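You operate a simulated robot arm through the tools that you are given. There is no shell and no other tool. Be economical: measure what you need, move in short steps, check, and stop when the job is done.

The job below is to be done with a simulated two-armed robot. You get a single attempt, and the scene is never put back.

TASK
Wrap one orange label round the tube in the label wrapper.
Fine: slide the orange pile to FEED, lower the top roller, crank to END, then crank back to START and raise the roller. Where these are worked on the way, their far stop is far enough and under half their travel is too little: top roller.

Only the result counts: the job must be done as asked and must still hold three seconds after the hand-in. Knocking over, shifting, dropping, spilling or breaking anything else fails it.

THE ROBOT
Two 7-joint arms with two-finger parallel grippers on one trunk, on a base that drives. Base frame: it is fixed to the floor where the robot stands at the start and does not move with it; the origin is under the middle of the robot, x ahead of it, y to its left, z up. Readings come in mm, rad, newtons and seconds.
The left shoulder is at the start at [20, 170, 1153], the right one opposite. With the tool pointing down near the work surface each hand reaches from about 140 to 660 mm from the robot's upright axis, wherever it stands, measured 20 degrees to its own side. Places, roughly: label slide [500, 0, 800]; purple crank [700, -200, 900]; top roller [800, 0, 1000]; tube [5250, 250, 750]. Payload 3.8 kg a hand.
Tool frame (each hand has its own): the origin (TCP) lies between the finger pads and is the grasp point; the fingertips stand 30 mm ahead of it; z points along the fingers, y is the line along which they close. The gripper opens to 110 mm. The fingers are 20 mm wide and 10 mm thick; the gripper's body (48 by 112 mm) begins 55 mm behind the TCP.
Orientation is that of the tool frame in the base frame, as a unit quaternion [x, y, z, w]. With the fingers straight down and closing along the base's y, the tool's x points along the base's -x, its y along +y and its z along -z.

THE INTERFACE
- The arms move only by the tool move_arm. It takes "left_deltas", "right_deltas" or both (then of equal length, played together; a hand with none holds still); each is a list of rows, each an object (a shift or turn left out is 0, a gripper value left out holds the last) with "offset": the shift along the tool's x, y, z in mm, a list of three; "rot": the turn, a rotation vector about the tool's x, y, z in rad, a list of three; "gripper": the opening in per cent of the stroke, from 0 (shut) to 100 (fully open). In form: [{"offset": [dx, dy, dz], "rot": [wx, wy, wz], "gripper": gripper}, ...]. A call has 1 to 12 rows; each row shifts and turns the commanded pose from where the row before left it, along the tool's axes as they then stand. Rows are played at 5 a second. More than 50 mm and 0.15 rad between two rows, or a gripper value outside its range, and nothing of the call is played. Where a pose cannot be reached the arm comes as near as it can. A force on the tool above 50 N (or 10 N above the force at the start of the call, whichever is more), or a blocked arm, ends the call early, and 0.2 s more pass. The fingers move at their own pace (about 72 mm/s each) and stop on an object; they squeeze with about 21 N. The grip force told is the motor's: it shows also when the fingers shut on nothing. Time passes only in rows, and 0.2 s behind the last, so rows that do not move let the fingers close. It gives the time, the measured TCP pose, the force on the tool (base axes), the opening and the grip force at its end, in the units of the frame above (readings bear some noise), with the torque about the TCP (base axes, N m) and any sound that the robot's microphone picked up.
- Cameras (640 x 400 px; columns grow to the right, rows downward): "scene" is now at [100.7, -0, 1325.9]; the picture's right is [0.15, -0.99, 0.00], its down [-0.29, -0.04, -0.96] and it looks along [0.95, 0.14, -0.29] (base axes); focal length 214 px, centre (320, 200). "left" rides on the left gripper at [72, -17, -103] in its tool frame; the picture's right is [0.23, 0.97, 0.00], its down [-0.76, 0.18, -0.62] and it looks along [-0.61, 0.14, 0.78] (tool axes); focal length 222 px, centre (320, 200). "right" rides on the right gripper at [73, 17, -103] in its tool frame; the picture's right is [-0.23, 0.97, 0.00], its down [-0.76, -0.18, -0.62] and it looks along [-0.61, -0.14, 0.78] (tool axes); focal length 222 px, centre (320, 200). There is no depth. A picture from a camera that has moved, and an enlarged one, comes with that camera's place and axes in the base frame and with its lens. The place of the scene camera against the robot may be out by one fixed shift of up to 25 mm in any direction.
- grab_frame(camera): a new picture of that camera. It takes no simulated time.
- raise_lower(by): slides the trunk up (or, below 0, down) by that many mm; the arms and the scene camera ride with it, the base frame stays. It gives what a move gives, with no picture.
- base_move(legs): drives the robot by 1 to 6 legs, each [ahead, turn to the left] in mm and rad, along the robot's own axes; the way and the turn of a leg run together, so that a leg with both is an arc; at most 1500 mm and 3.142 rad a leg. The arms and the cameras ride along, it lands a little off, and it stops where it bumps. It gives what a move gives.
- pan_tilt(pan, tilt): turns the head with the scene camera to pan (to the left, within 1.396 rad either way) and tilt (down, from -0.506 to 1.204), counted from straight ahead of the robot. It gives what a move gives.
- inspect(camera, box): a new picture of the part [left, top, right, bottom] of that camera's present view, enlarged. It takes no simulated time.
- hand_in(): hands the job in; it is judged then, once.

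Work in short steps. Places have to be worked out from the pictures, the camera data and where the tool is seen: move nearer, look again, correct. Check each grasp and each placing, and mend what went wrong. You have 120 turns and 88 pictures in all, those below and enlarged ones among them. Open the grippers and draw the arms clear of the work before you hand the job in, unless the task says otherwise; then end with one line.

The tools are called after "Call:" by a JSON object that holds its "name" and its "arguments". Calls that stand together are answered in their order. move_arm: Moves the arms, as the interface text tells. Its arguments: {"type":"object","properties":{"left_deltas":{"type":"array"},"right_deltas":{"type":"array"}},"required":[]} The other tools are called the same way: raise_lower (by) slides the trunk up or down; base_move (legs) drives the base; pan_tilt (pan, tilt) turns the head that bears the scene camera; grab_frame (camera) takes a picture; inspect (camera, box) takes an enlarged picture of a part of a camera's view; hand_in () hands the job in.

At the start:

```text
t: 0.0
left_tool_pos: [472.4, 116.7, 1305.0]
left_orientation: [-0.001, 1.0, 0.001, -0.001]
left_contact_force: [0.5, -1.1, -0.1]
left_wrist_torque: [0.0, -0.02, 0.01]
left_gripper_width: 109.9
left_gripper_force: 0.1
right_tool_pos: [338.3, -253.1, 1314.5]
right_orientation: [0.001, 1.0, -0.002, 0.0]
right_contact_force: [0.8, -0.2, -0.9]
right_wrist_torque: [-0.01, 0.04, 0.03]
right_gripper_width: 110.2
right_gripper_force: 0.2
trunk travel left (down, up): [-250.0, 320.0]
robot x, y, heading: [1.6, -1.3, 0.003]
head pan, tilt: [0.15, 0.293]
```

scene: 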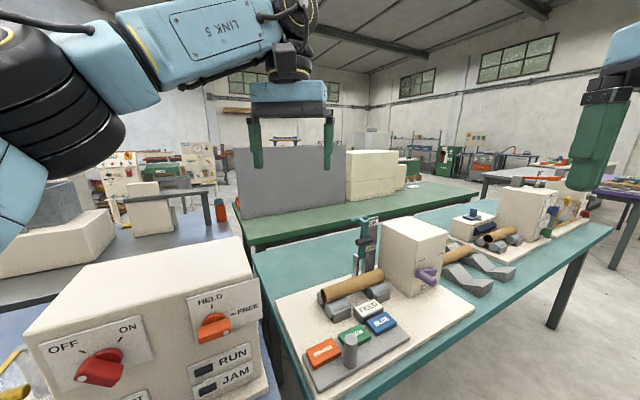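
right: 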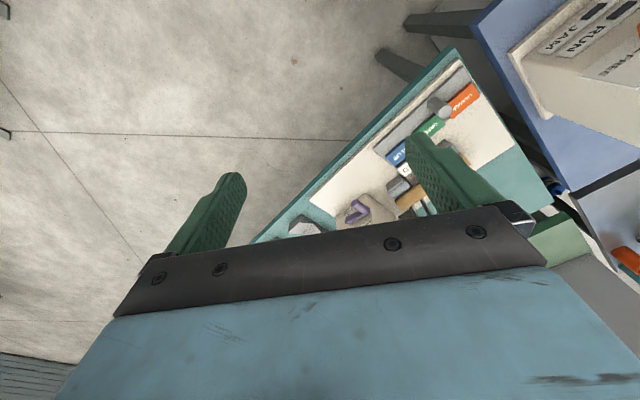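
left: 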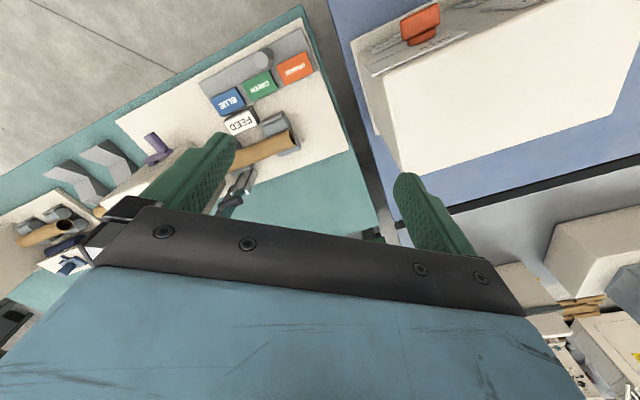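

The wrapper sits on the teal table ahead. I look closer at it.

Call:
{"name": "inspect", "arguments": {"camera": "scene", "box": [270, 200, 490, 400]}}

Call:
{"name": "inspect", "arguments": {"camera": "left", "box": [100, 20, 360, 240]}}

```text
2.00 times, centred on (380, 300) of scene
camera zoom: at [100.7, 0.0, 1325.9], right [0.15, -0.99, 0.0], down [-0.29, -0.04, -0.96], along [0.95, 0.14, -0.29], focal length 429 px, centre (200, 0)
```

zoom: 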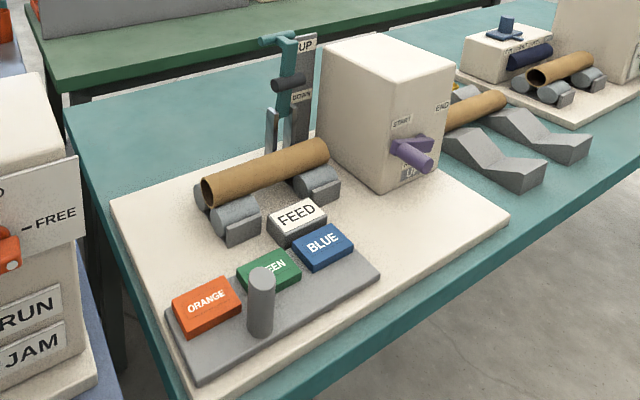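

```text
1.82 times, centred on (230, 130) of left
camera zoom: at [400.4, 99.3, 1409.5], right [-0.23, 0.97, 0.0], down [0.76, 0.18, 0.62], along [0.61, 0.14, -0.78], focal length 404 px, centre (484, 327)
```

zoom: 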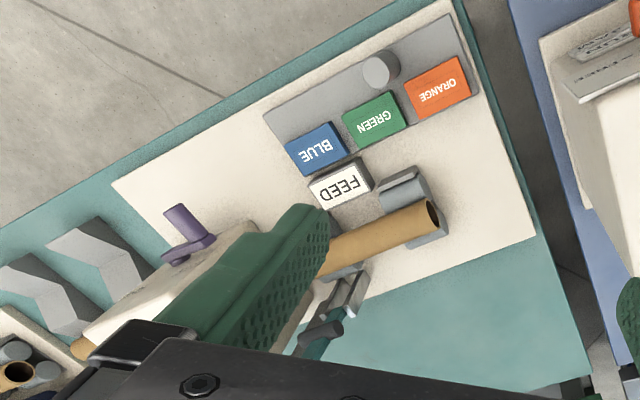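

Triangulating the two views: orange ≈ (493,57,819), FEED in line with blue ≈ (646,-57), crank handle ≈ (713,-260,890), lever ≈ (813,-50,956). The row of labels runs along (0.61,-0.79), so I drive parallel to the table's front edge and face it squarely.

Call:
{"name": "base_move", "arguments": {"legs": [[0, -0.917], [470, 0], [0, 1.572]]}}

Call:
{"name": "pan_tilt", "arguments": {"pan": 0, "tilt": 0.75}}

Call:
{"name": "grab_frame", "arguments": {"camera": "scene"}}

Call:
{"name": "grab_frame", "arguments": {"camera": "left"}}

Call:
{"name": "grab_frame", "arguments": {"camera": "right"}}

```text
t: 9.0
left_tool_pos: [589.4, 9.8, 1304.5]
left_orientation: [-0.324, 0.946, 0.0, 0.0]
left_contact_force: [0.4, 0.4, 0.9]
left_wrist_torque: [0.0, 0.02, -0.01]
left_gripper_width: 110.0
left_gripper_force: 0.1
right_tool_pos: [708.6, -363.9, 1313.2]
right_orientation: [-0.322, 0.947, -0.002, 0.0]
right_contact_force: [0.1, -0.8, -0.6]
right_wrist_torque: [0.0, 0.05, 0.01]
right_gripper_width: 109.9
right_gripper_force: 0.1
trunk travel left (down, up): [-250.0, 320.0]
robot x, y, heading: [285.4, -373.5, 0.661]
head pan, tilt: [0.15, 0.293]
```

```text
t: 9.9
left_tool_pos: [590.4, 10.8, 1305.6]
left_orientation: [-0.323, 0.946, 0.0, -0.001]
left_contact_force: [0.0, 0.0, -0.3]
left_wrist_torque: [0.02, -0.02, 0.0]
left_gripper_width: 109.8
left_gripper_force: 0.0
right_tool_pos: [709.0, -364.1, 1314.2]
right_orientation: [-0.322, 0.947, -0.002, 0.001]
right_contact_force: [-0.6, -0.2, -0.8]
right_wrist_torque: [0.0, 0.03, 0.02]
right_gripper_width: 110.1
right_gripper_force: 0.2
trunk travel left (down, up): [-250.0, 320.0]
robot x, y, heading: [283.9, -373.3, 0.66]
head pan, tilt: [0.0, 0.75]
```

```text
82 pictures are left
camera scene: at [356.3, -321.8, 1285.0], right [0.61, -0.79, 0.0], down [-0.54, -0.42, -0.73], along [0.58, 0.45, -0.68], focal length 214 px, centre (320, 200)
```

scene: 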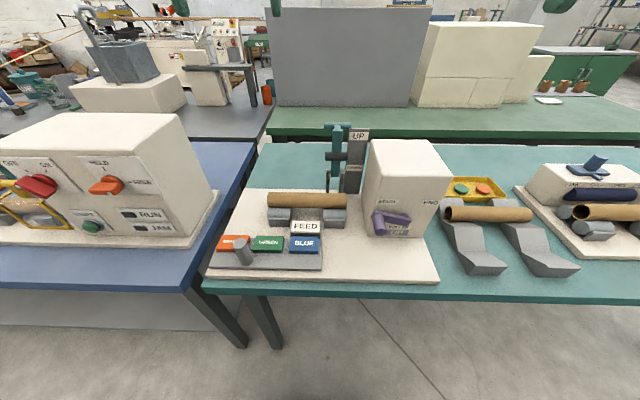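

```text
81 pictures are left
camera left: at [542.7, -48.4, 1409.4], right [-0.78, 0.63, 0.0], down [0.49, 0.61, 0.62], along [0.39, 0.48, -0.78], focal length 222 px, centre (320, 200)
```

left: 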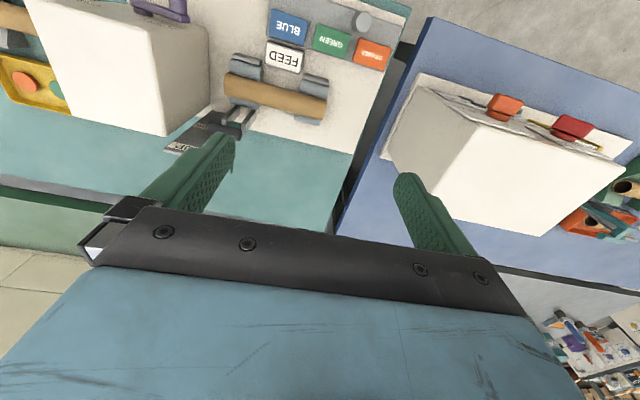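

```text
80 pictures are left
camera right: at [639.9, -393.8, 1418.2], right [-0.41, 0.91, 0.0], down [0.71, 0.32, 0.62], along [0.57, 0.26, -0.78], focal length 222 px, centre (320, 200)
```

right: 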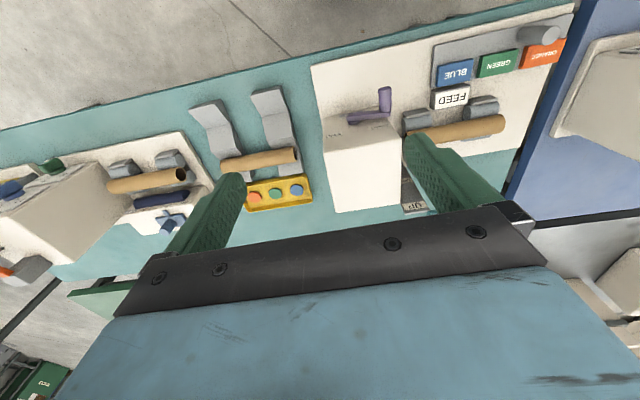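

Well squared up. I zoom on the wrapper from the scene camera.

Call:
{"name": "inspect", "arguments": {"camera": "scene", "box": [200, 110, 360, 210]}}

Call:
{"name": "inspect", "arguments": {"camera": "scene", "box": [200, 190, 360, 290]}}

Call:
{"name": "inspect", "arguments": {"camera": "scene", "box": [320, 130, 480, 270]}}

Call:
{"name": "inspect", "arguments": {"camera": "left", "box": [120, 0, 420, 190]}}

Call:
{"name": "inspect", "arguments": {"camera": "right", "box": [300, 0, 580, 220]}}

```text
4.00 times, centred on (280, 160) of scene
camera zoom: at [356.3, -321.8, 1285.0], right [0.61, -0.79, 0.0], down [-0.54, -0.42, -0.73], along [0.58, 0.45, -0.68], focal length 858 px, centre (480, 360)
```

zoom: 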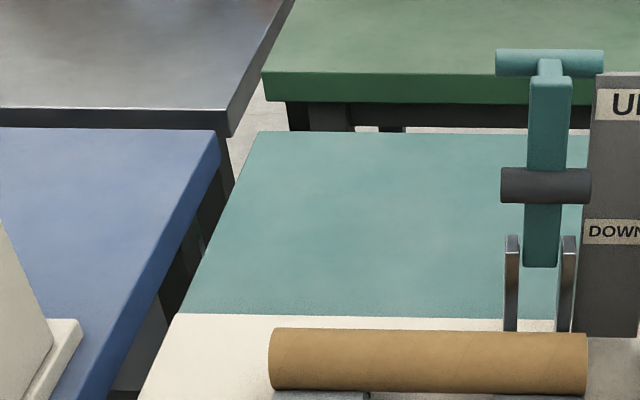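

```text
4.00 times, centred on (280, 240) of scene
camera zoom: at [356.3, -321.8, 1285.0], right [0.61, -0.79, 0.0], down [-0.54, -0.42, -0.73], along [0.58, 0.45, -0.68], focal length 858 px, centre (480, 40)
```

zoom: 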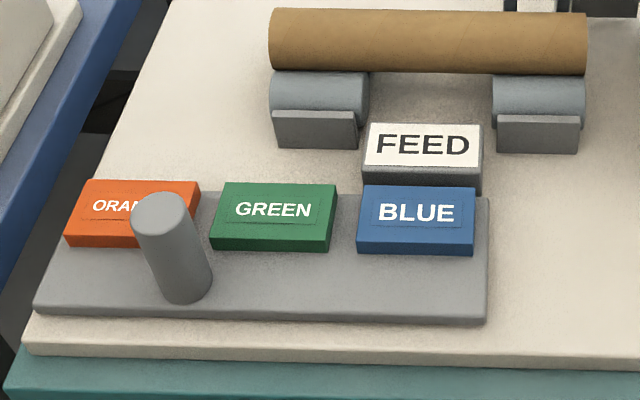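

```text
2.86 times, centred on (400, 200) of scene
camera zoom: at [356.3, -321.8, 1285.0], right [0.61, -0.79, 0.0], down [-0.54, -0.42, -0.73], along [0.58, 0.45, -0.68], focal length 613 px, centre (91, 200)
```

zoom: 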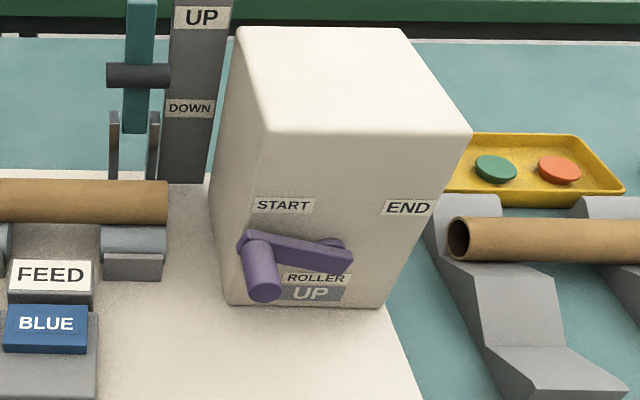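

```text
2.11 times, centred on (270, 95) of left
camera zoom: at [542.7, -48.4, 1409.4], right [-0.78, 0.63, 0.0], down [0.49, 0.61, 0.62], along [0.39, 0.48, -0.78], focal length 468 px, centre (425, 421)
```

zoom: 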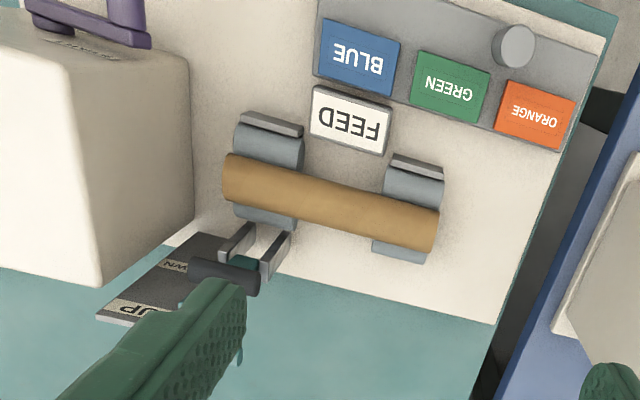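

```text
1.82 times, centred on (440, 110) of right
camera zoom: at [639.9, -393.8, 1418.2], right [-0.41, 0.91, 0.0], down [0.71, 0.32, 0.62], along [0.57, 0.26, -0.78], focal length 404 px, centre (102, 364)
```

zoom: 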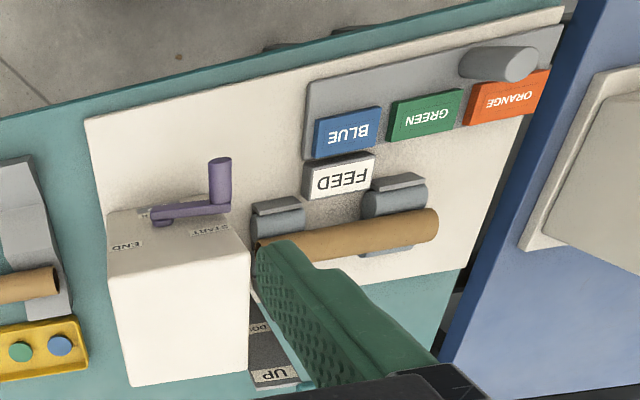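

Cross-checking left and right views gives the true heights: knob of the slide (p=381, s=300, top z≈925 in the device's forward/right axes), orange must travel ≈174 mm to FEED. I bring the left hand above the knob.

Call:
{"name": "move_arm", "arguments": {"left_deltas": [{"offset": [30, 18, 0]}, {"offset": [30, 18, 0]}, {"offset": [30, 18, 0]}, {"offset": [0, 0, 50]}, {"offset": [0, 0, 50]}, {"offset": [0, 0, 50]}, {"offset": [0, 0, 50]}, {"offset": [0, 0, 50]}, {"offset": [0, 0, 40]}, {"offset": [0, 0, 30]}, {"offset": [0, 0, 0]}]}}

Call:
{"name": "grab_frame", "arguments": {"camera": "left"}}

Call:
{"name": "grab_frame", "arguments": {"camera": "scene"}}

```text
t: 12.3
left_tool_pos: [483.9, -3.6, 985.5]
left_orientation: [-0.323, 0.947, 0.0, 0.0]
left_contact_force: [-0.3, 0.3, -0.1]
left_wrist_torque: [0.0, 0.01, 0.03]
left_gripper_width: 110.0
left_gripper_force: 0.3
right_tool_pos: [707.9, -364.2, 1313.4]
right_orientation: [-0.323, 0.946, -0.002, 0.0]
right_contact_force: [-0.2, 0.2, 1.0]
right_wrist_torque: [0.03, 0.03, 0.0]
right_gripper_width: 109.8
right_gripper_force: 0.0
trunk travel left (down, up): [-250.0, 320.0]
robot x, y, heading: [287.6, -373.5, 0.655]
head pan, tilt: [0.0, 0.75]
```

```text
74 pictures are left
camera left: at [438.1, -61.8, 1088.9], right [-0.78, 0.63, 0.0], down [0.49, 0.61, 0.62], along [0.39, 0.48, -0.78], focal length 222 px, centre (320, 200)
```

left: 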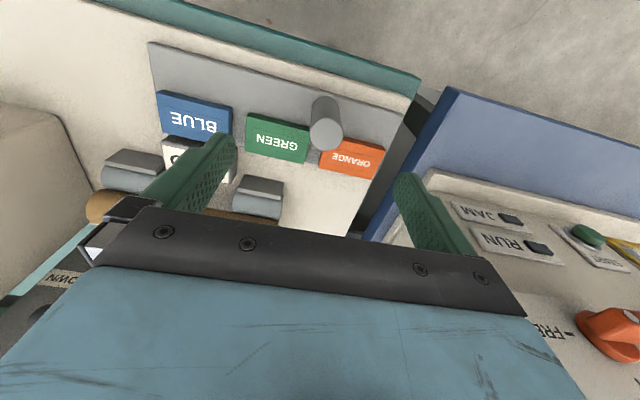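

```text
73 pictures are left
camera scene: at [356.3, -321.9, 1285.0], right [0.61, -0.79, 0.0], down [-0.54, -0.42, -0.73], along [0.58, 0.45, -0.68], focal length 214 px, centre (320, 200)
```

scene: 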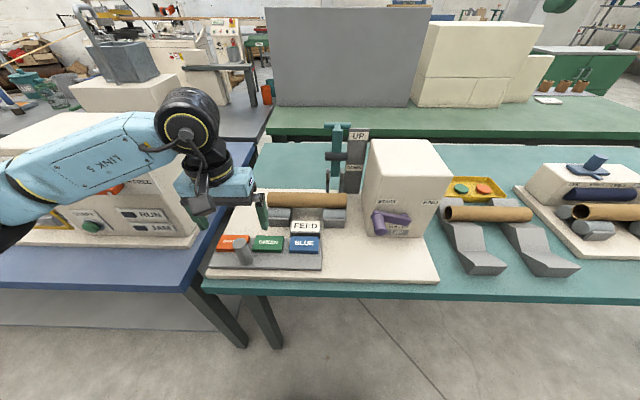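

The knob is just about under the TCP. I shift 4 mm nearer and descend to about z 905, then look.

Call:
{"name": "move_arm", "arguments": {"left_deltas": [{"offset": [4, 0, 30]}, {"offset": [0, 0, 30]}, {"offset": [0, 0, 20]}, {"offset": [0, 0, 0]}]}}

Call:
{"name": "grab_frame", "arguments": {"camera": "left"}}

Call:
{"name": "inspect", "arguments": {"camera": "scene", "box": [180, 180, 340, 280]}}

```text
t: 13.3
left_tool_pos: [481.7, -5.1, 905.9]
left_orientation: [-0.323, 0.947, 0.0, -0.001]
left_contact_force: [0.1, 0.1, -0.4]
left_wrist_torque: [-0.01, 0.02, 0.0]
left_gripper_width: 110.1
left_gripper_force: 0.0
right_tool_pos: [708.8, -364.8, 1315.0]
right_orientation: [-0.322, 0.947, -0.001, 0.0]
right_contact_force: [-0.4, -0.4, -0.3]
right_wrist_torque: [0.0, 0.02, 0.0]
right_gripper_width: 110.1
right_gripper_force: 0.0
trunk travel left (down, up): [-250.0, 320.0]
robot x, y, heading: [284.4, -369.5, 0.658]
head pan, tilt: [0.0, 0.75]
```

```text
72 pictures are left
camera left: at [435.1, -63.1, 1009.0], right [-0.78, 0.63, 0.0], down [0.49, 0.61, 0.62], along [0.39, 0.48, -0.78], focal length 222 px, centre (320, 200)
```

left: 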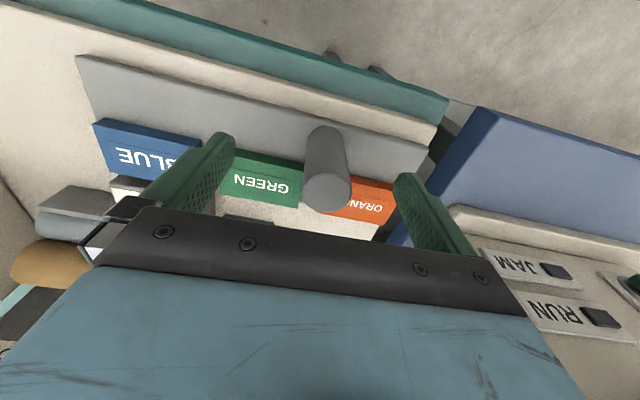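

```text
4.00 times, centred on (260, 230) of scene
camera zoom: at [356.3, -321.9, 1284.9], right [0.61, -0.79, 0.0], down [-0.54, -0.42, -0.73], along [0.58, 0.45, -0.68], focal length 858 px, centre (560, 80)
```

zoom: 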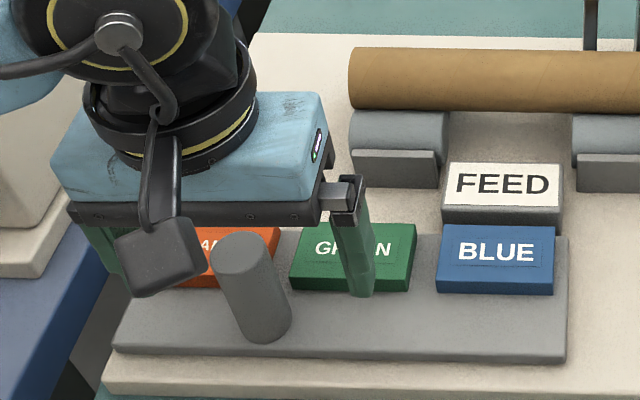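

The knob top sits right at the TCP, overlap with the fingers ≈30 mm. I shift 4 mm, go down 6 mm and close.

Call:
{"name": "move_arm", "arguments": {"left_deltas": [{"offset": [0, 4, 6]}, {"gripper": 0}, {}, {}, {}, {}]}}

Call:
{"name": "grab_frame", "arguments": {"camera": "left"}}

```text
t: 14.7
left_tool_pos: [479.7, -1.7, 900.9]
left_orientation: [-0.323, 0.946, 0.0, 0.0]
left_contact_force: [-0.4, -0.2, 0.1]
left_wrist_torque: [0.33, 0.15, 0.09]
left_gripper_width: 29.5
left_gripper_force: 45.1
right_tool_pos: [707.9, -365.3, 1314.1]
right_orientation: [-0.323, 0.946, -0.002, 0.001]
right_contact_force: [0.7, -0.1, -0.1]
right_wrist_torque: [-0.01, -0.01, 0.0]
right_gripper_width: 109.9
right_gripper_force: 0.0
trunk travel left (down, up): [-250.0, 320.0]
robot x, y, heading: [283.8, -377.6, 0.657]
head pan, tilt: [0.0, 0.75]
```

```text
70 pictures are left
camera left: at [432.5, -60.1, 1003.4], right [-0.78, 0.63, 0.0], down [0.49, 0.61, 0.62], along [0.39, 0.48, -0.78], focal length 222 px, centre (320, 200)
```

left: 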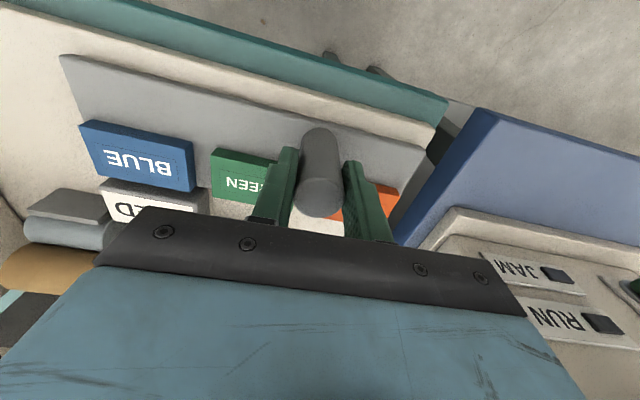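

Gripped (29.5 mm). I slide toward +s (tool −y) 90 mm and watch the forces.

Call:
{"name": "move_arm", "arguments": {"left_deltas": [{"offset": [0, -5, 0]}, {"offset": [0, -10, 0]}, {"offset": [0, -15, 0]}, {"offset": [0, -15, 0]}, {"offset": [0, -15, 0]}, {"offset": [0, -15, 0]}, {"offset": [0, -10, 0]}, {"offset": [0, -5, 0]}]}}

Call:
{"name": "inspect", "arguments": {"camera": "scene", "box": [200, 180, 440, 290]}}

```text
t: 16.5
left_tool_pos: [532.8, -75.2, 899.3]
left_orientation: [-0.323, 0.946, 0.0, -0.001]
left_contact_force: [-20.7, -12.2, -12.1]
left_wrist_torque: [-0.69, -0.49, -0.08]
left_gripper_width: 29.6
left_gripper_force: 44.9
right_tool_pos: [706.2, -365.7, 1315.4]
right_orientation: [-0.322, 0.947, -0.002, 0.002]
right_contact_force: [-1.0, -0.3, 0.3]
right_wrist_torque: [-0.01, -0.02, 0.0]
right_gripper_width: 110.0
right_gripper_force: 0.2
trunk travel left (down, up): [-250.0, 320.0]
robot x, y, heading: [285.8, -371.2, 0.658]
head pan, tilt: [0.0, 0.75]
```

```text
2.67 times, centred on (320, 235) of scene
camera zoom: at [354.2, -322.6, 1285.1], right [0.61, -0.79, 0.0], down [-0.54, -0.42, -0.73], along [0.58, 0.45, -0.68], focal length 572 px, centre (320, 107)
```

zoom: 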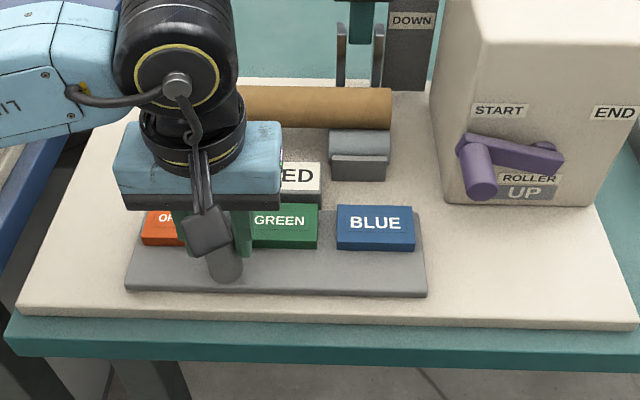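

It slides; there is a side force of ~24 N, as the track bends ~2–3° toward me from my direction. I correct for it and go on 75 mm.

Call:
{"name": "move_arm", "arguments": {"left_deltas": [{"offset": [3, 0, -1]}, {"offset": [1, -10, 0]}, {"offset": [0.5, -15, 0]}, {"offset": [0.5, -15, 0]}, {"offset": [0.5, -15, 0]}, {"offset": [0.5, -10, 0]}, {"offset": [0.3, -7, 0]}, {}]}}

Call:
{"name": "inspect", "arguments": {"camera": "scene", "box": [200, 180, 440, 290]}}

```text
t: 18.3
left_tool_pos: [574.4, -133.0, 900.3]
left_orientation: [-0.324, 0.946, 0.0, -0.001]
left_contact_force: [1.6, 0.6, -27.9]
left_wrist_torque: [-0.2, -0.89, 0.09]
left_gripper_width: 29.9
left_gripper_force: 45.1
right_tool_pos: [708.5, -363.1, 1313.8]
right_orientation: [-0.322, 0.947, -0.002, 0.0]
right_contact_force: [0.0, 0.0, 0.2]
right_wrist_torque: [0.0, 0.02, -0.02]
right_gripper_width: 110.0
right_gripper_force: 0.2
trunk travel left (down, up): [-250.0, 320.0]
robot x, y, heading: [286.6, -369.7, 0.657]
head pan, tilt: [0.0, 0.75]
```

```text
2.67 times, centred on (320, 235) of scene
camera zoom: at [357.6, -320.7, 1284.7], right [0.61, -0.79, 0.0], down [-0.54, -0.42, -0.73], along [0.58, 0.45, -0.68], focal length 572 px, centre (320, 107)
```

zoom: 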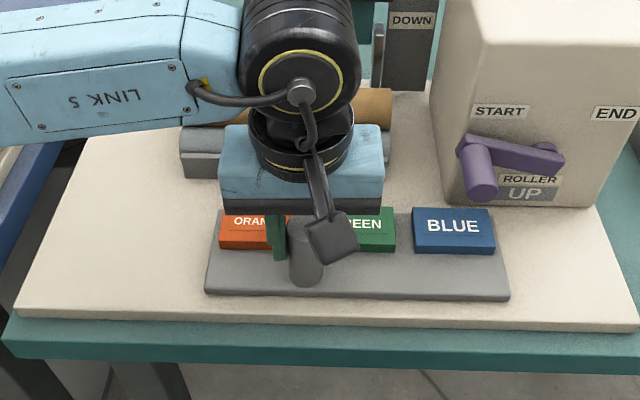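

Travel so far 162 mm; orange's centre still ~14 mm short of FEED. I ease the vertical pull and advance 10 mm.

Call:
{"name": "move_arm", "arguments": {"left_deltas": [{"offset": [0, 0, 2]}, {"offset": [0.3, -5, 0]}, {"offset": [0.2, -5, 0]}, {}]}}

Call:
{"name": "grab_frame", "arguments": {"camera": "left"}}

Call:
{"name": "grab_frame", "arguments": {"camera": "right"}}

```text
t: 19.3
left_tool_pos: [582.1, -142.0, 900.6]
left_orientation: [-0.324, 0.946, 0.0, 0.002]
left_contact_force: [8.8, 4.4, 6.7]
left_wrist_torque: [0.08, 1.41, 0.18]
left_gripper_width: 29.8
left_gripper_force: 44.8
right_tool_pos: [709.5, -366.0, 1314.2]
right_orientation: [-0.324, 0.946, -0.001, 0.0]
right_contact_force: [-0.1, 0.3, 0.4]
right_wrist_torque: [0.01, 0.01, 0.0]
right_gripper_width: 110.1
right_gripper_force: 0.2
trunk travel left (down, up): [-250.0, 320.0]
robot x, y, heading: [286.7, -373.2, 0.662]
head pan, tilt: [0.0, 0.75]
```

```text
67 pictures are left
camera left: at [534.1, -199.8, 1003.6], right [-0.78, 0.63, 0.0], down [0.49, 0.61, 0.63], along [0.4, 0.48, -0.78], focal length 222 px, centre (320, 200)
```

left: 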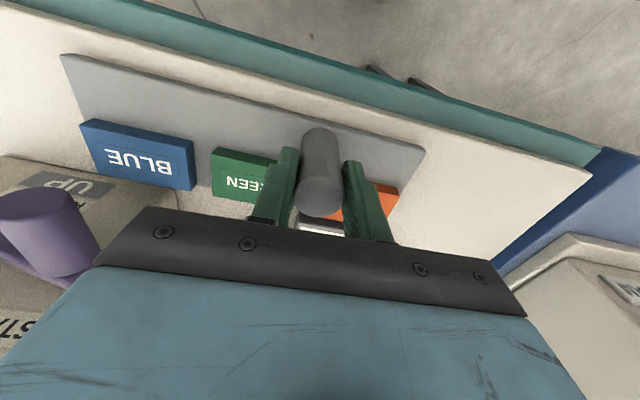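

```text
66 pictures are left
camera right: at [641.0, -393.5, 1418.1], right [-0.41, 0.91, 0.0], down [0.71, 0.33, 0.62], along [0.57, 0.26, -0.78], focal length 222 px, centre (320, 200)
```

right: 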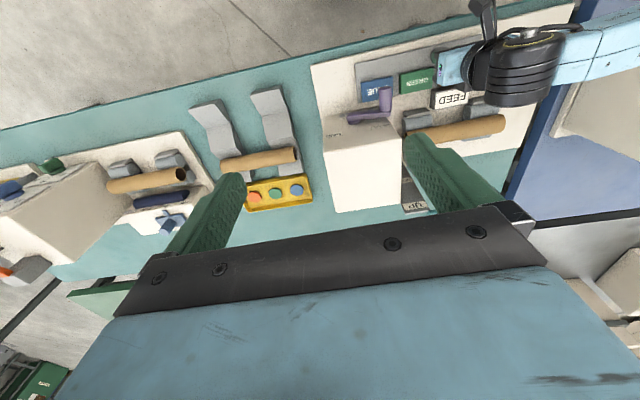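

Now ~174 mm moved, no stop felt. I check alignment from the scene view.

Call:
{"name": "inspect", "arguments": {"camera": "scene", "box": [240, 190, 400, 290]}}

```text
4.00 times, centred on (320, 240) of scene
camera zoom: at [357.4, -321.5, 1285.0], right [0.61, -0.79, 0.0], down [-0.54, -0.42, -0.73], along [0.58, 0.45, -0.68], focal length 858 px, centre (320, 40)
```

zoom: 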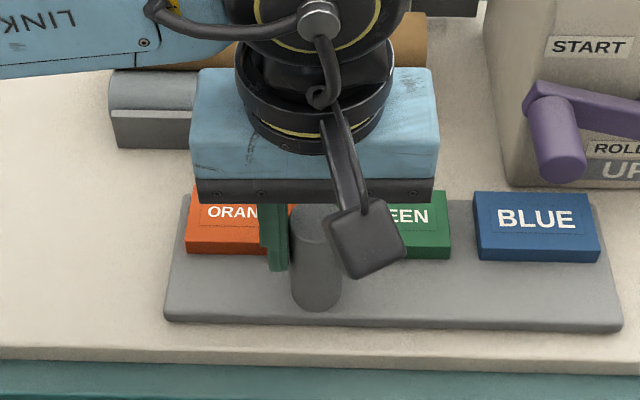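

Orange's left edge is ~10 px (≈6 mm) short of where blue was when in line with FEED. I advance 5 mm more.

Call:
{"name": "move_arm", "arguments": {"left_deltas": [{"offset": [0.5, -3, 0]}, {"offset": [0.3, -2.5, -0.4]}, {}]}}

Call:
{"name": "inspect", "arguments": {"camera": "scene", "box": [240, 190, 400, 290]}}

```text
t: 20.1
left_tool_pos: [584.4, -144.9, 899.7]
left_orientation: [-0.325, 0.946, 0.0, 0.003]
left_contact_force: [14.5, 9.3, 18.5]
left_wrist_torque: [0.4, 0.5, -0.02]
left_gripper_width: 29.8
left_gripper_force: 44.9
right_tool_pos: [709.5, -363.2, 1313.4]
right_orientation: [-0.322, 0.947, -0.001, 0.0]
right_contact_force: [-0.2, 0.4, -0.1]
right_wrist_torque: [0.01, -0.01, 0.01]
right_gripper_width: 110.0
right_gripper_force: 0.1
trunk travel left (down, up): [-250.0, 320.0]
robot x, y, heading: [285.1, -371.8, 0.658]
head pan, tilt: [0.0, 0.75]
```

```text
4.00 times, centred on (320, 240) of scene
camera zoom: at [357.3, -321.4, 1285.0], right [0.61, -0.79, 0.0], down [-0.54, -0.42, -0.73], along [0.58, 0.45, -0.68], focal length 858 px, centre (320, 40)
```

zoom: 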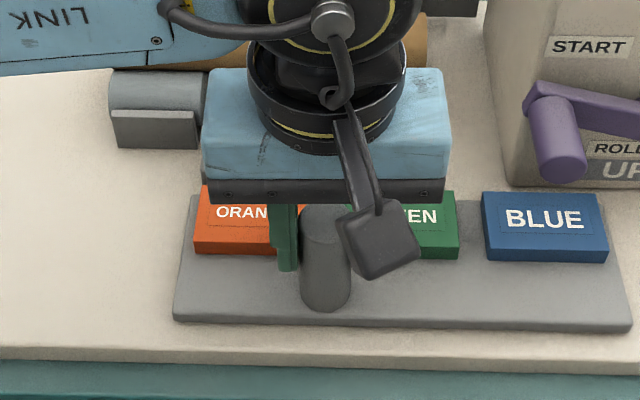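

Orange's edge now matches (194 vs 196 px). I release the knob and rise.

Call:
{"name": "move_arm", "arguments": {"left_deltas": [{"offset": [-1, 0, 1]}, {"gripper": 50}, {}, {"offset": [0, 0, -20]}, {"offset": [0, 0, -40]}, {"offset": [0, 0, -50]}, {"offset": [0, 0, -50]}, {"offset": [0, 0, -50]}, {"offset": [0, 40, -30]}, {"offset": [0, 40, 0]}, {"offset": [0, 40, 0]}]}}

Call:
{"name": "inspect", "arguments": {"camera": "scene", "box": [240, 170, 400, 290]}}

Call:
{"name": "inspect", "arguments": {"camera": "right", "box": [300, 0, 580, 220]}}

```text
t: 22.5
left_tool_pos: [508.3, -50.3, 1139.1]
left_orientation: [-0.323, 0.947, -0.001, 0.0]
left_contact_force: [0.8, -0.8, 0.2]
left_wrist_torque: [-0.01, -0.01, 0.0]
left_gripper_width: 55.2
left_gripper_force: 0.1
right_tool_pos: [706.7, -364.2, 1315.4]
right_orientation: [-0.322, 0.947, -0.002, 0.001]
right_contact_force: [-0.1, -0.1, -0.1]
right_wrist_torque: [-0.01, -0.03, -0.01]
right_gripper_width: 110.2
right_gripper_force: 0.2
trunk travel left (down, up): [-250.0, 320.0]
robot x, y, heading: [281.4, -372.9, 0.656]
head pan, tilt: [0.0, 0.75]
```

```text
3.33 times, centred on (320, 230) of scene
camera zoom: at [355.2, -321.0, 1285.0], right [0.61, -0.79, 0.0], down [-0.54, -0.42, -0.73], along [0.58, 0.45, -0.68], focal length 715 px, centre (320, 100)
```

zoom: 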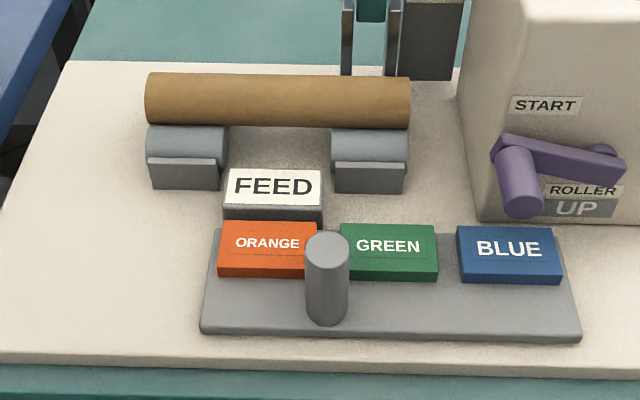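

```text
1.82 times, centred on (440, 110) of right
camera zoom: at [638.6, -392.9, 1418.5], right [-0.41, 0.91, 0.0], down [0.71, 0.33, 0.62], along [0.57, 0.26, -0.78], focal length 404 px, centre (102, 364)
```

zoom: 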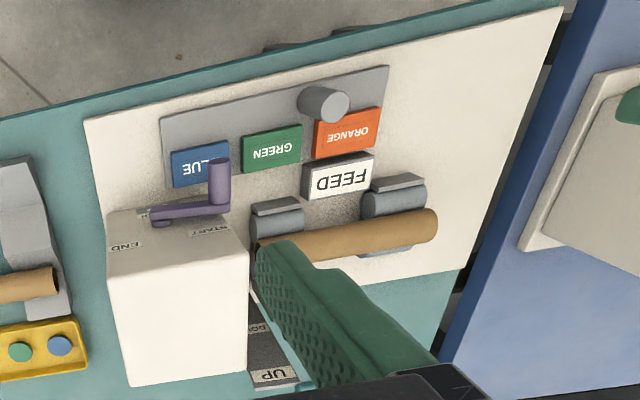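

Orange lines up with FEED exactly. Next the lever: I rise and turn the left gripper 90° so it closes fore-and-aft across the T-bar.

Call:
{"name": "move_arm", "arguments": {"left_deltas": [{"offset": [0, 0, -40], "rot": [0, 0, 0.14]}, {"rot": [0, 0, 0.145]}, {"rot": [0, 0, 0.145]}, {"rot": [0, 0, 0.145]}, {"rot": [0, 0, 0.145]}, {"rot": [0, 0, 0.145]}, {"rot": [0, 0, 0.145]}, {"rot": [0, 0, 0.145]}, {"rot": [0, 0, 0.145]}, {"rot": [0, 0, 0.145]}, {"rot": [0, 0, 0.126]}, {}]}}

Call:
{"name": "grab_frame", "arguments": {"camera": "left"}}

```text
t: 25.1
left_tool_pos: [475.9, -111.0, 1163.8]
left_orientation: [0.439, 0.899, 0.001, 0.0]
left_contact_force: [-0.7, -0.6, -0.6]
left_wrist_torque: [-0.03, 0.0, -0.02]
left_gripper_width: 54.8
left_gripper_force: 0.1
left hand out of reach, approached as far as the arm can: row 9, 10, 11
right_tool_pos: [708.9, -364.7, 1314.1]
right_orientation: [-0.322, 0.947, -0.001, 0.001]
right_contact_force: [0.1, 0.1, -0.6]
right_wrist_torque: [-0.01, 0.02, 0.0]
right_gripper_width: 110.0
right_gripper_force: 0.0
trunk travel left (down, up): [-250.0, 320.0]
robot x, y, heading: [287.6, -371.5, 0.657]
head pan, tilt: [0.0, 0.75]
```

```text
61 pictures are left
camera left: at [418.4, -65.2, 1266.9], right [0.63, 0.78, 0.0], down [0.61, -0.49, 0.62], along [0.48, -0.39, -0.78], focal length 222 px, centre (320, 200)
```

left: 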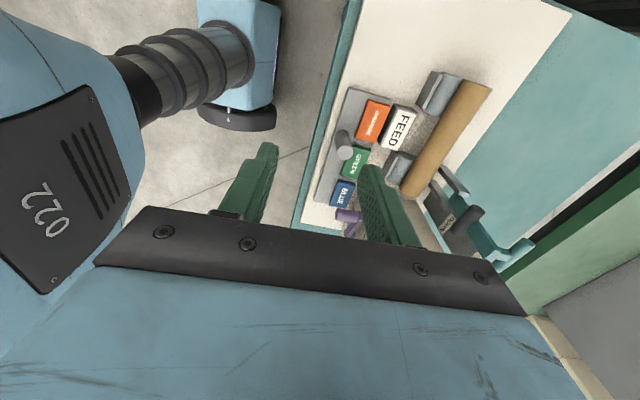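

The turn took, but the arm is cramped near the body. I move forward along +P and to the right, then check.

Call:
{"name": "move_arm", "arguments": {"left_deltas": [{"offset": [-20, 40, -10]}, {"offset": [-20, 40, 0]}, {"offset": [-20, 40, 0]}, {"offset": [-15, 40, 0]}, {}]}}

Call:
{"name": "grab_frame", "arguments": {"camera": "left"}}

Call:
{"name": "grab_frame", "arguments": {"camera": "scene"}}

```text
t: 26.3
left_tool_pos: [557.6, -174.4, 1147.3]
left_orientation: [0.439, 0.898, 0.0, 0.0]
left_contact_force: [-0.4, -0.1, -0.3]
left_wrist_torque: [-0.02, -0.03, -0.01]
left_gripper_width: 54.9
left_gripper_force: 0.1
left hand out of reach, approached as far as the arm can: row 1, 2, 3, 4
right_tool_pos: [708.7, -364.7, 1314.4]
right_orientation: [-0.322, 0.947, -0.001, 0.001]
right_contact_force: [0.5, 0.3, 0.5]
right_wrist_torque: [-0.03, -0.02, 0.01]
right_gripper_width: 109.9
right_gripper_force: 0.0
trunk travel left (down, up): [-250.0, 320.0]
robot x, y, heading: [287.3, -370.6, 0.658]
head pan, tilt: [0.0, 0.75]
```

```text
60 pictures are left
camera left: at [498.8, -128.4, 1250.2], right [0.63, 0.78, 0.0], down [0.61, -0.49, 0.62], along [0.49, -0.39, -0.78], focal length 222 px, centre (320, 200)
```

left: 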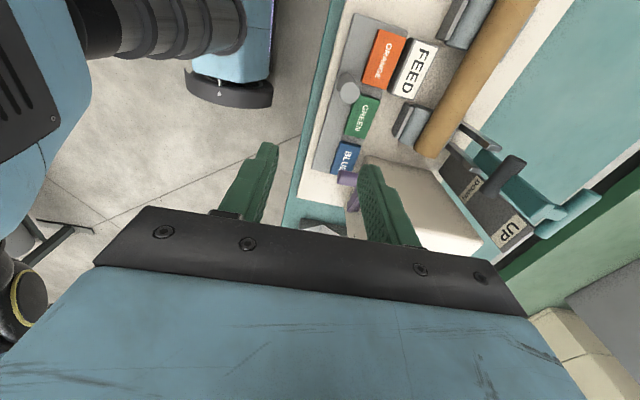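

```text
59 pictures are left
camera scene: at [356.1, -321.7, 1284.9], right [0.61, -0.79, 0.0], down [-0.54, -0.42, -0.73], along [0.58, 0.45, -0.68], focal length 214 px, centre (320, 200)
```

scene: 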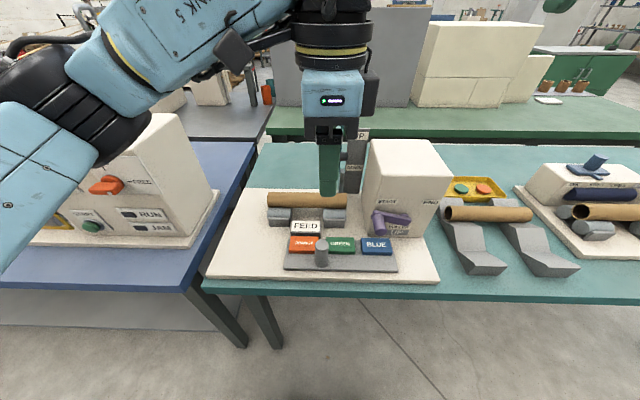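

The hand is limited with that wrist turn. I zoom on the lever from here before choosing another grip.

Call:
{"name": "inspect", "arguments": {"camera": "left", "box": [420, 80, 620, 280]}}

Call:
{"name": "inspect", "arguments": {"camera": "right", "box": [340, 120, 480, 230]}}

```text
2.00 times, centred on (520, 180) of left
camera zoom: at [498.8, -128.4, 1250.2], right [0.63, 0.78, 0.0], down [0.61, -0.49, 0.62], along [0.49, -0.39, -0.78], focal length 444 px, centre (-80, 240)
```

zoom: 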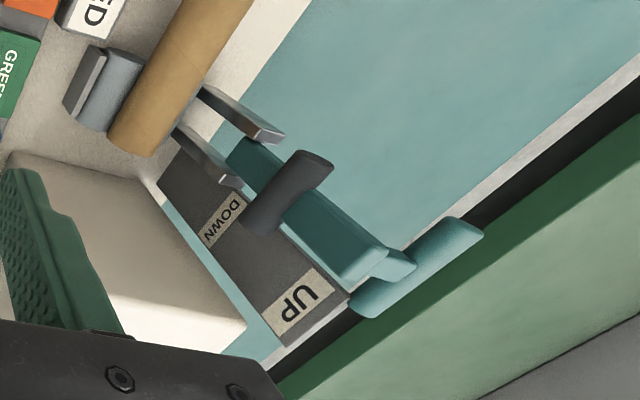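

```text
3.64 times, centred on (410, 175) of right
camera zoom: at [639.7, -393.7, 1418.3], right [-0.41, 0.91, 0.0], down [0.71, 0.33, 0.62], along [0.57, 0.26, -0.78], focal length 808 px, centre (-7, 291)
```

zoom: 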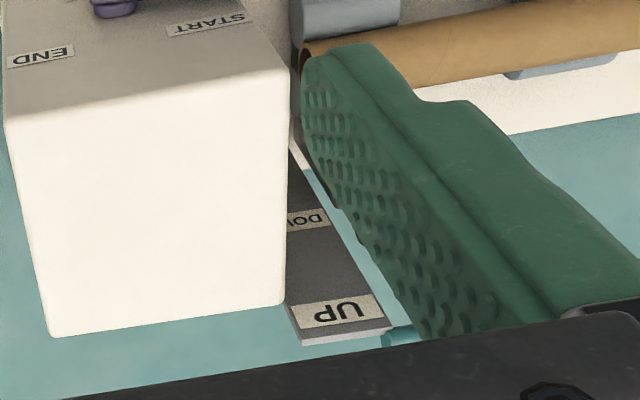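

I will instead use closed vertical fingers: pull the T-bar forward from behind its left half, then press it down. First I turn the wrist back.

Call:
{"name": "move_arm", "arguments": {"left_deltas": [{"offset": [0, 0, -30], "rot": [0, 0, -0.145], "gripper": 0}, {"offset": [0, 0, -10], "rot": [0, 0, -0.145]}, {"rot": [0, 0, -0.145]}, {"rot": [0, 0, -0.145]}, {"rot": [0, 0, -0.145]}, {"rot": [0, 0, -0.145]}, {"rot": [0, 0, -0.145]}, {"rot": [0, 0, -0.145]}, {"rot": [0, 0, -0.145]}, {"rot": [0, 0, -0.145]}, {"rot": [0, 0, -0.12]}, {}]}}

```text
t: 28.9
left_tool_pos: [554.8, -171.4, 1189.1]
left_orientation: [-0.324, 0.946, 0.0, 0.0]
left_contact_force: [-0.5, -0.1, -0.4]
left_wrist_torque: [-0.01, -0.01, -0.04]
left_gripper_width: 0.0
left_gripper_force: 20.9
right_tool_pos: [708.5, -365.8, 1314.1]
right_orientation: [-0.323, 0.946, -0.002, 0.0]
right_contact_force: [-0.1, -0.1, -0.2]
right_wrist_torque: [-0.01, -0.03, 0.01]
right_gripper_width: 110.0
right_gripper_force: 0.0
trunk travel left (down, up): [-250.0, 320.0]
robot x, y, heading: [289.5, -372.2, 0.655]
head pan, tilt: [0.0, 0.75]
```

Restored. I move forward 300 mm above and behind the T-bar.

Call:
{"name": "move_arm", "arguments": {"left_deltas": [{"offset": [-50, -2, 0]}, {"offset": [-50, -2, 0]}, {"offset": [-50, -2, 0]}, {"offset": [-50, -2, 0]}, {"offset": [-50, -2, 0]}, {"offset": [-50, -3, 0]}, {}]}}

Call:
{"name": "inspect", "arguments": {"camera": "scene", "box": [240, 80, 440, 240]}}

Call:
{"name": "grab_frame", "arguments": {"camera": "left"}}

```text
t: 30.5
left_tool_pos: [726.6, -47.4, 1178.9]
left_orientation: [-0.323, 0.946, 0.0, 0.0]
left_contact_force: [0.0, 0.0, -0.2]
left_wrist_torque: [0.0, 0.01, 0.01]
left_gripper_width: 0.0
left_gripper_force: 21.0
left hand out of reach, approached as far as the arm can: row 5, 6
right_tool_pos: [709.0, -363.2, 1314.4]
right_orientation: [-0.322, 0.947, -0.001, 0.001]
right_contact_force: [-0.2, -0.2, 0.1]
right_wrist_torque: [0.01, -0.01, 0.04]
right_gripper_width: 110.0
right_gripper_force: 0.1
trunk travel left (down, up): [-250.0, 320.0]
robot x, y, heading: [282.7, -376.8, 0.663]
head pan, tilt: [0.0, 0.75]
```

```text
2.50 times, centred on (340, 160) of scene
camera zoom: at [356.1, -321.3, 1284.9], right [0.61, -0.79, 0.0], down [-0.54, -0.42, -0.73], along [0.58, 0.45, -0.68], focal length 536 px, centre (270, 300)
```

zoom: 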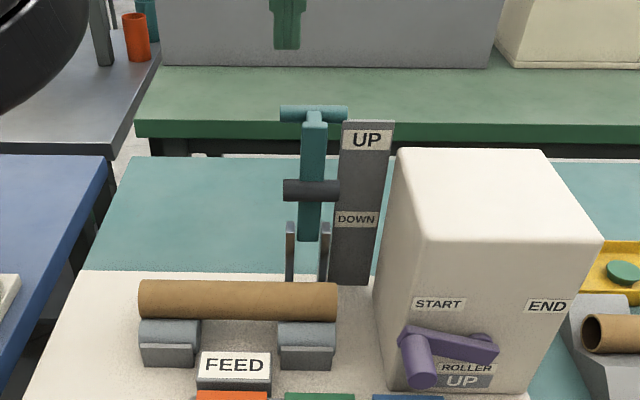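

```text
55 pictures are left
camera left: at [680.7, -104.9, 1282.1], right [-0.78, 0.63, 0.0], down [0.49, 0.61, 0.62], along [0.39, 0.48, -0.78], focal length 222 px, centre (320, 200)
```

left: 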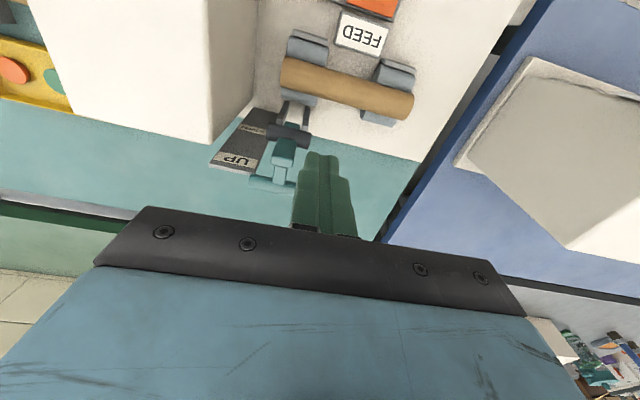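

The arm is ~80 mm short of getting behind the T-bar. I drive 80 mm ahead (the table edge stays ~270 mm from my axis) and raise the trunk 50 mm.

Call:
{"name": "base_move", "arguments": {"legs": [[80, 0]]}}

Call:
{"name": "raise_lower", "arguments": {"by": 50}}

Call:
{"name": "grab_frame", "arguments": {"camera": "left"}}

Call:
{"name": "grab_frame", "arguments": {"camera": "scene"}}

```text
t: 31.5
left_tool_pos: [791.7, 1.9, 1178.2]
left_orientation: [-0.322, 0.947, 0.0, 0.0]
left_contact_force: [-0.6, 0.2, 0.2]
left_wrist_torque: [-0.04, 0.01, -0.02]
left_gripper_width: 0.1
left_gripper_force: 21.1
right_tool_pos: [771.7, -315.8, 1314.0]
right_orientation: [-0.322, 0.947, -0.002, 0.0]
right_contact_force: [0.2, -0.7, -0.5]
right_wrist_torque: [-0.04, 0.04, 0.01]
right_gripper_width: 109.8
right_gripper_force: 0.1
trunk travel left (down, up): [-250.0, 320.0]
robot x, y, heading: [347.4, -322.8, 0.655]
head pan, tilt: [0.0, 0.75]
```

```text
t: 32.5
left_tool_pos: [791.0, 1.1, 1228.7]
left_orientation: [-0.322, 0.947, 0.001, 0.001]
left_contact_force: [0.3, -0.3, -1.1]
left_wrist_torque: [0.0, 0.03, 0.01]
left_gripper_width: 0.0
left_gripper_force: 20.8
right_tool_pos: [771.2, -315.7, 1364.2]
right_orientation: [-0.322, 0.947, -0.001, 0.0]
right_contact_force: [0.0, 0.0, -0.3]
right_wrist_torque: [0.02, -0.02, 0.0]
right_gripper_width: 109.9
right_gripper_force: 0.0
trunk travel left (down, up): [-300.0, 270.0]
robot x, y, heading: [352.4, -324.2, 0.656]
head pan, tilt: [0.0, 0.75]
```

```text
54 pictures are left
camera left: at [744.1, -57.2, 1332.0], right [-0.77, 0.63, 0.0], down [0.49, 0.61, 0.62], along [0.39, 0.48, -0.78], focal length 222 px, centre (320, 200)
```

left: 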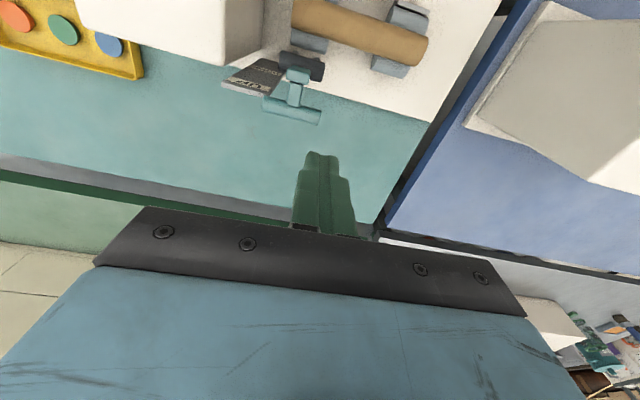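

```text
53 pictures are left
camera scene: at [419.4, -273.3, 1334.9], right [0.61, -0.79, 0.0], down [-0.54, -0.42, -0.73], along [0.58, 0.45, -0.68], focal length 214 px, centre (320, 200)
```

scene: 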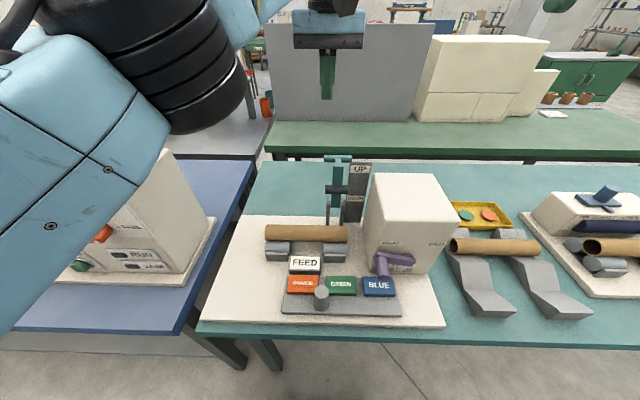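

Two left views triangulate the T-bar to p≈638, s≈517, z≈1050 (leaning back a little). I move 48 mm further forward to be behind it, then look before descending.

Call:
{"name": "move_arm", "arguments": {"left_deltas": [{"offset": [-24, -4, 0]}, {"offset": [-24, -4, 20]}, {"offset": [0, 0, 30]}, {}]}}

Call:
{"name": "grab_frame", "arguments": {"camera": "left"}}

```text
t: 33.5
left_tool_pos: [797.7, 10.5, 1168.2]
left_orientation: [-0.322, 0.947, 0.001, 0.0]
left_contact_force: [0.6, -0.7, -0.3]
left_wrist_torque: [0.01, 0.01, 0.02]
left_gripper_width: 0.0
left_gripper_force: 21.7
left hand out of reach, approached as far as the arm can: row 1, 2
right_tool_pos: [770.8, -316.1, 1364.7]
right_orientation: [-0.322, 0.947, -0.001, 0.001]
right_contact_force: [-0.6, -0.2, 0.4]
right_wrist_torque: [0.02, 0.0, 0.01]
right_gripper_width: 110.3
right_gripper_force: 0.0
trunk travel left (down, up): [-300.0, 270.0]
robot x, y, heading: [352.5, -324.4, 0.653]
head pan, tilt: [0.0, 0.75]
```

```text
52 pictures are left
camera left: at [751.0, -47.9, 1272.0], right [-0.77, 0.63, 0.0], down [0.49, 0.61, 0.62], along [0.39, 0.48, -0.78], focal length 222 px, centre (320, 200)
```

left: 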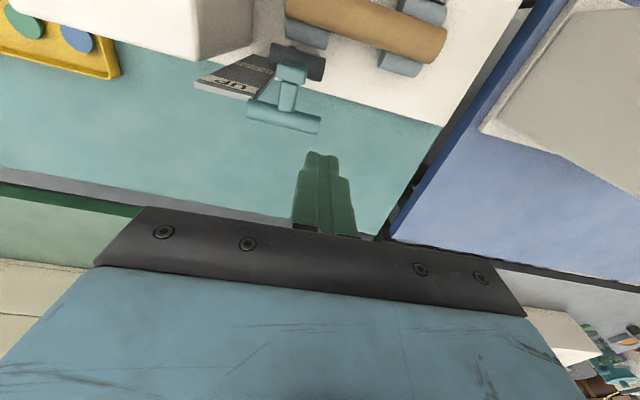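

Still ~30 mm short with a vertical hand, so I tilt the fingers forward 0.42 rad, which extends reach and still hooks behind the T.

Call:
{"name": "move_arm", "arguments": {"left_deltas": [{"rot": [0, -0.14, 0]}, {"rot": [0, -0.14, 0]}, {"rot": [0, -0.14, 0]}, {"offset": [-16, -6, 7]}, {"offset": [-16, -5, 7]}, {}]}}

Call:
{"name": "grab_frame", "arguments": {"camera": "left"}}

Call:
{"name": "inspect", "arguments": {"camera": "scene", "box": [260, 60, 420, 240]}}

```text
t: 34.9
left_tool_pos: [832.6, 22.5, 1170.1]
left_orientation: [-0.314, 0.926, 0.067, 0.198]
left_contact_force: [0.0, 0.3, 0.1]
left_wrist_torque: [-0.02, 0.02, -0.01]
left_gripper_width: 0.1
left_gripper_force: 21.1
right_tool_pos: [772.2, -316.5, 1364.7]
right_orientation: [-0.321, 0.947, -0.001, 0.001]
right_contact_force: [0.0, 0.2, 0.5]
right_wrist_torque: [-0.02, -0.01, 0.01]
right_gripper_width: 110.0
right_gripper_force: 0.1
trunk travel left (down, up): [-300.0, 270.0]
robot x, y, heading: [353.7, -319.6, 0.658]
head pan, tilt: [0.0, 0.75]
```

```text
51 pictures are left
camera left: at [757.4, -55.3, 1234.2], right [-0.76, 0.64, -0.09], down [0.24, 0.41, 0.88], along [0.61, 0.65, -0.47], focal length 222 px, centre (320, 200)
```

left: 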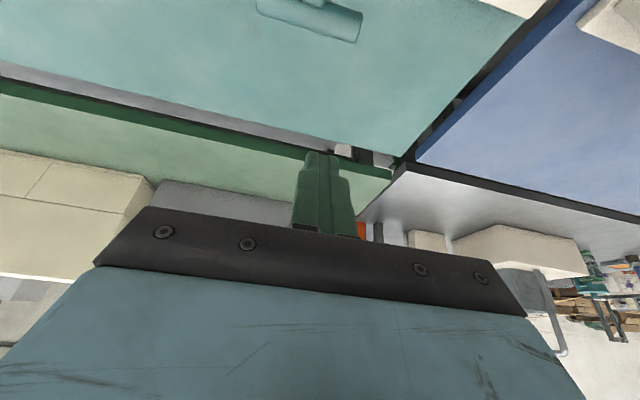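

```text
2.22 times, centred on (340, 150) of scene
camera zoom: at [419.0, -273.3, 1334.9], right [0.61, -0.79, 0.0], down [-0.54, -0.42, -0.73], along [0.58, 0.45, -0.68], focal length 477 px, centre (276, 311)
```

zoom: 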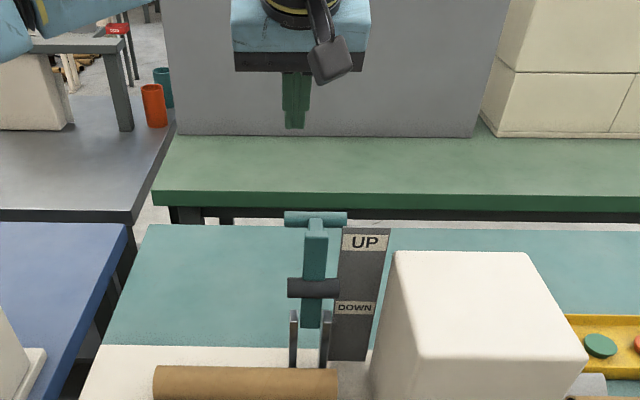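

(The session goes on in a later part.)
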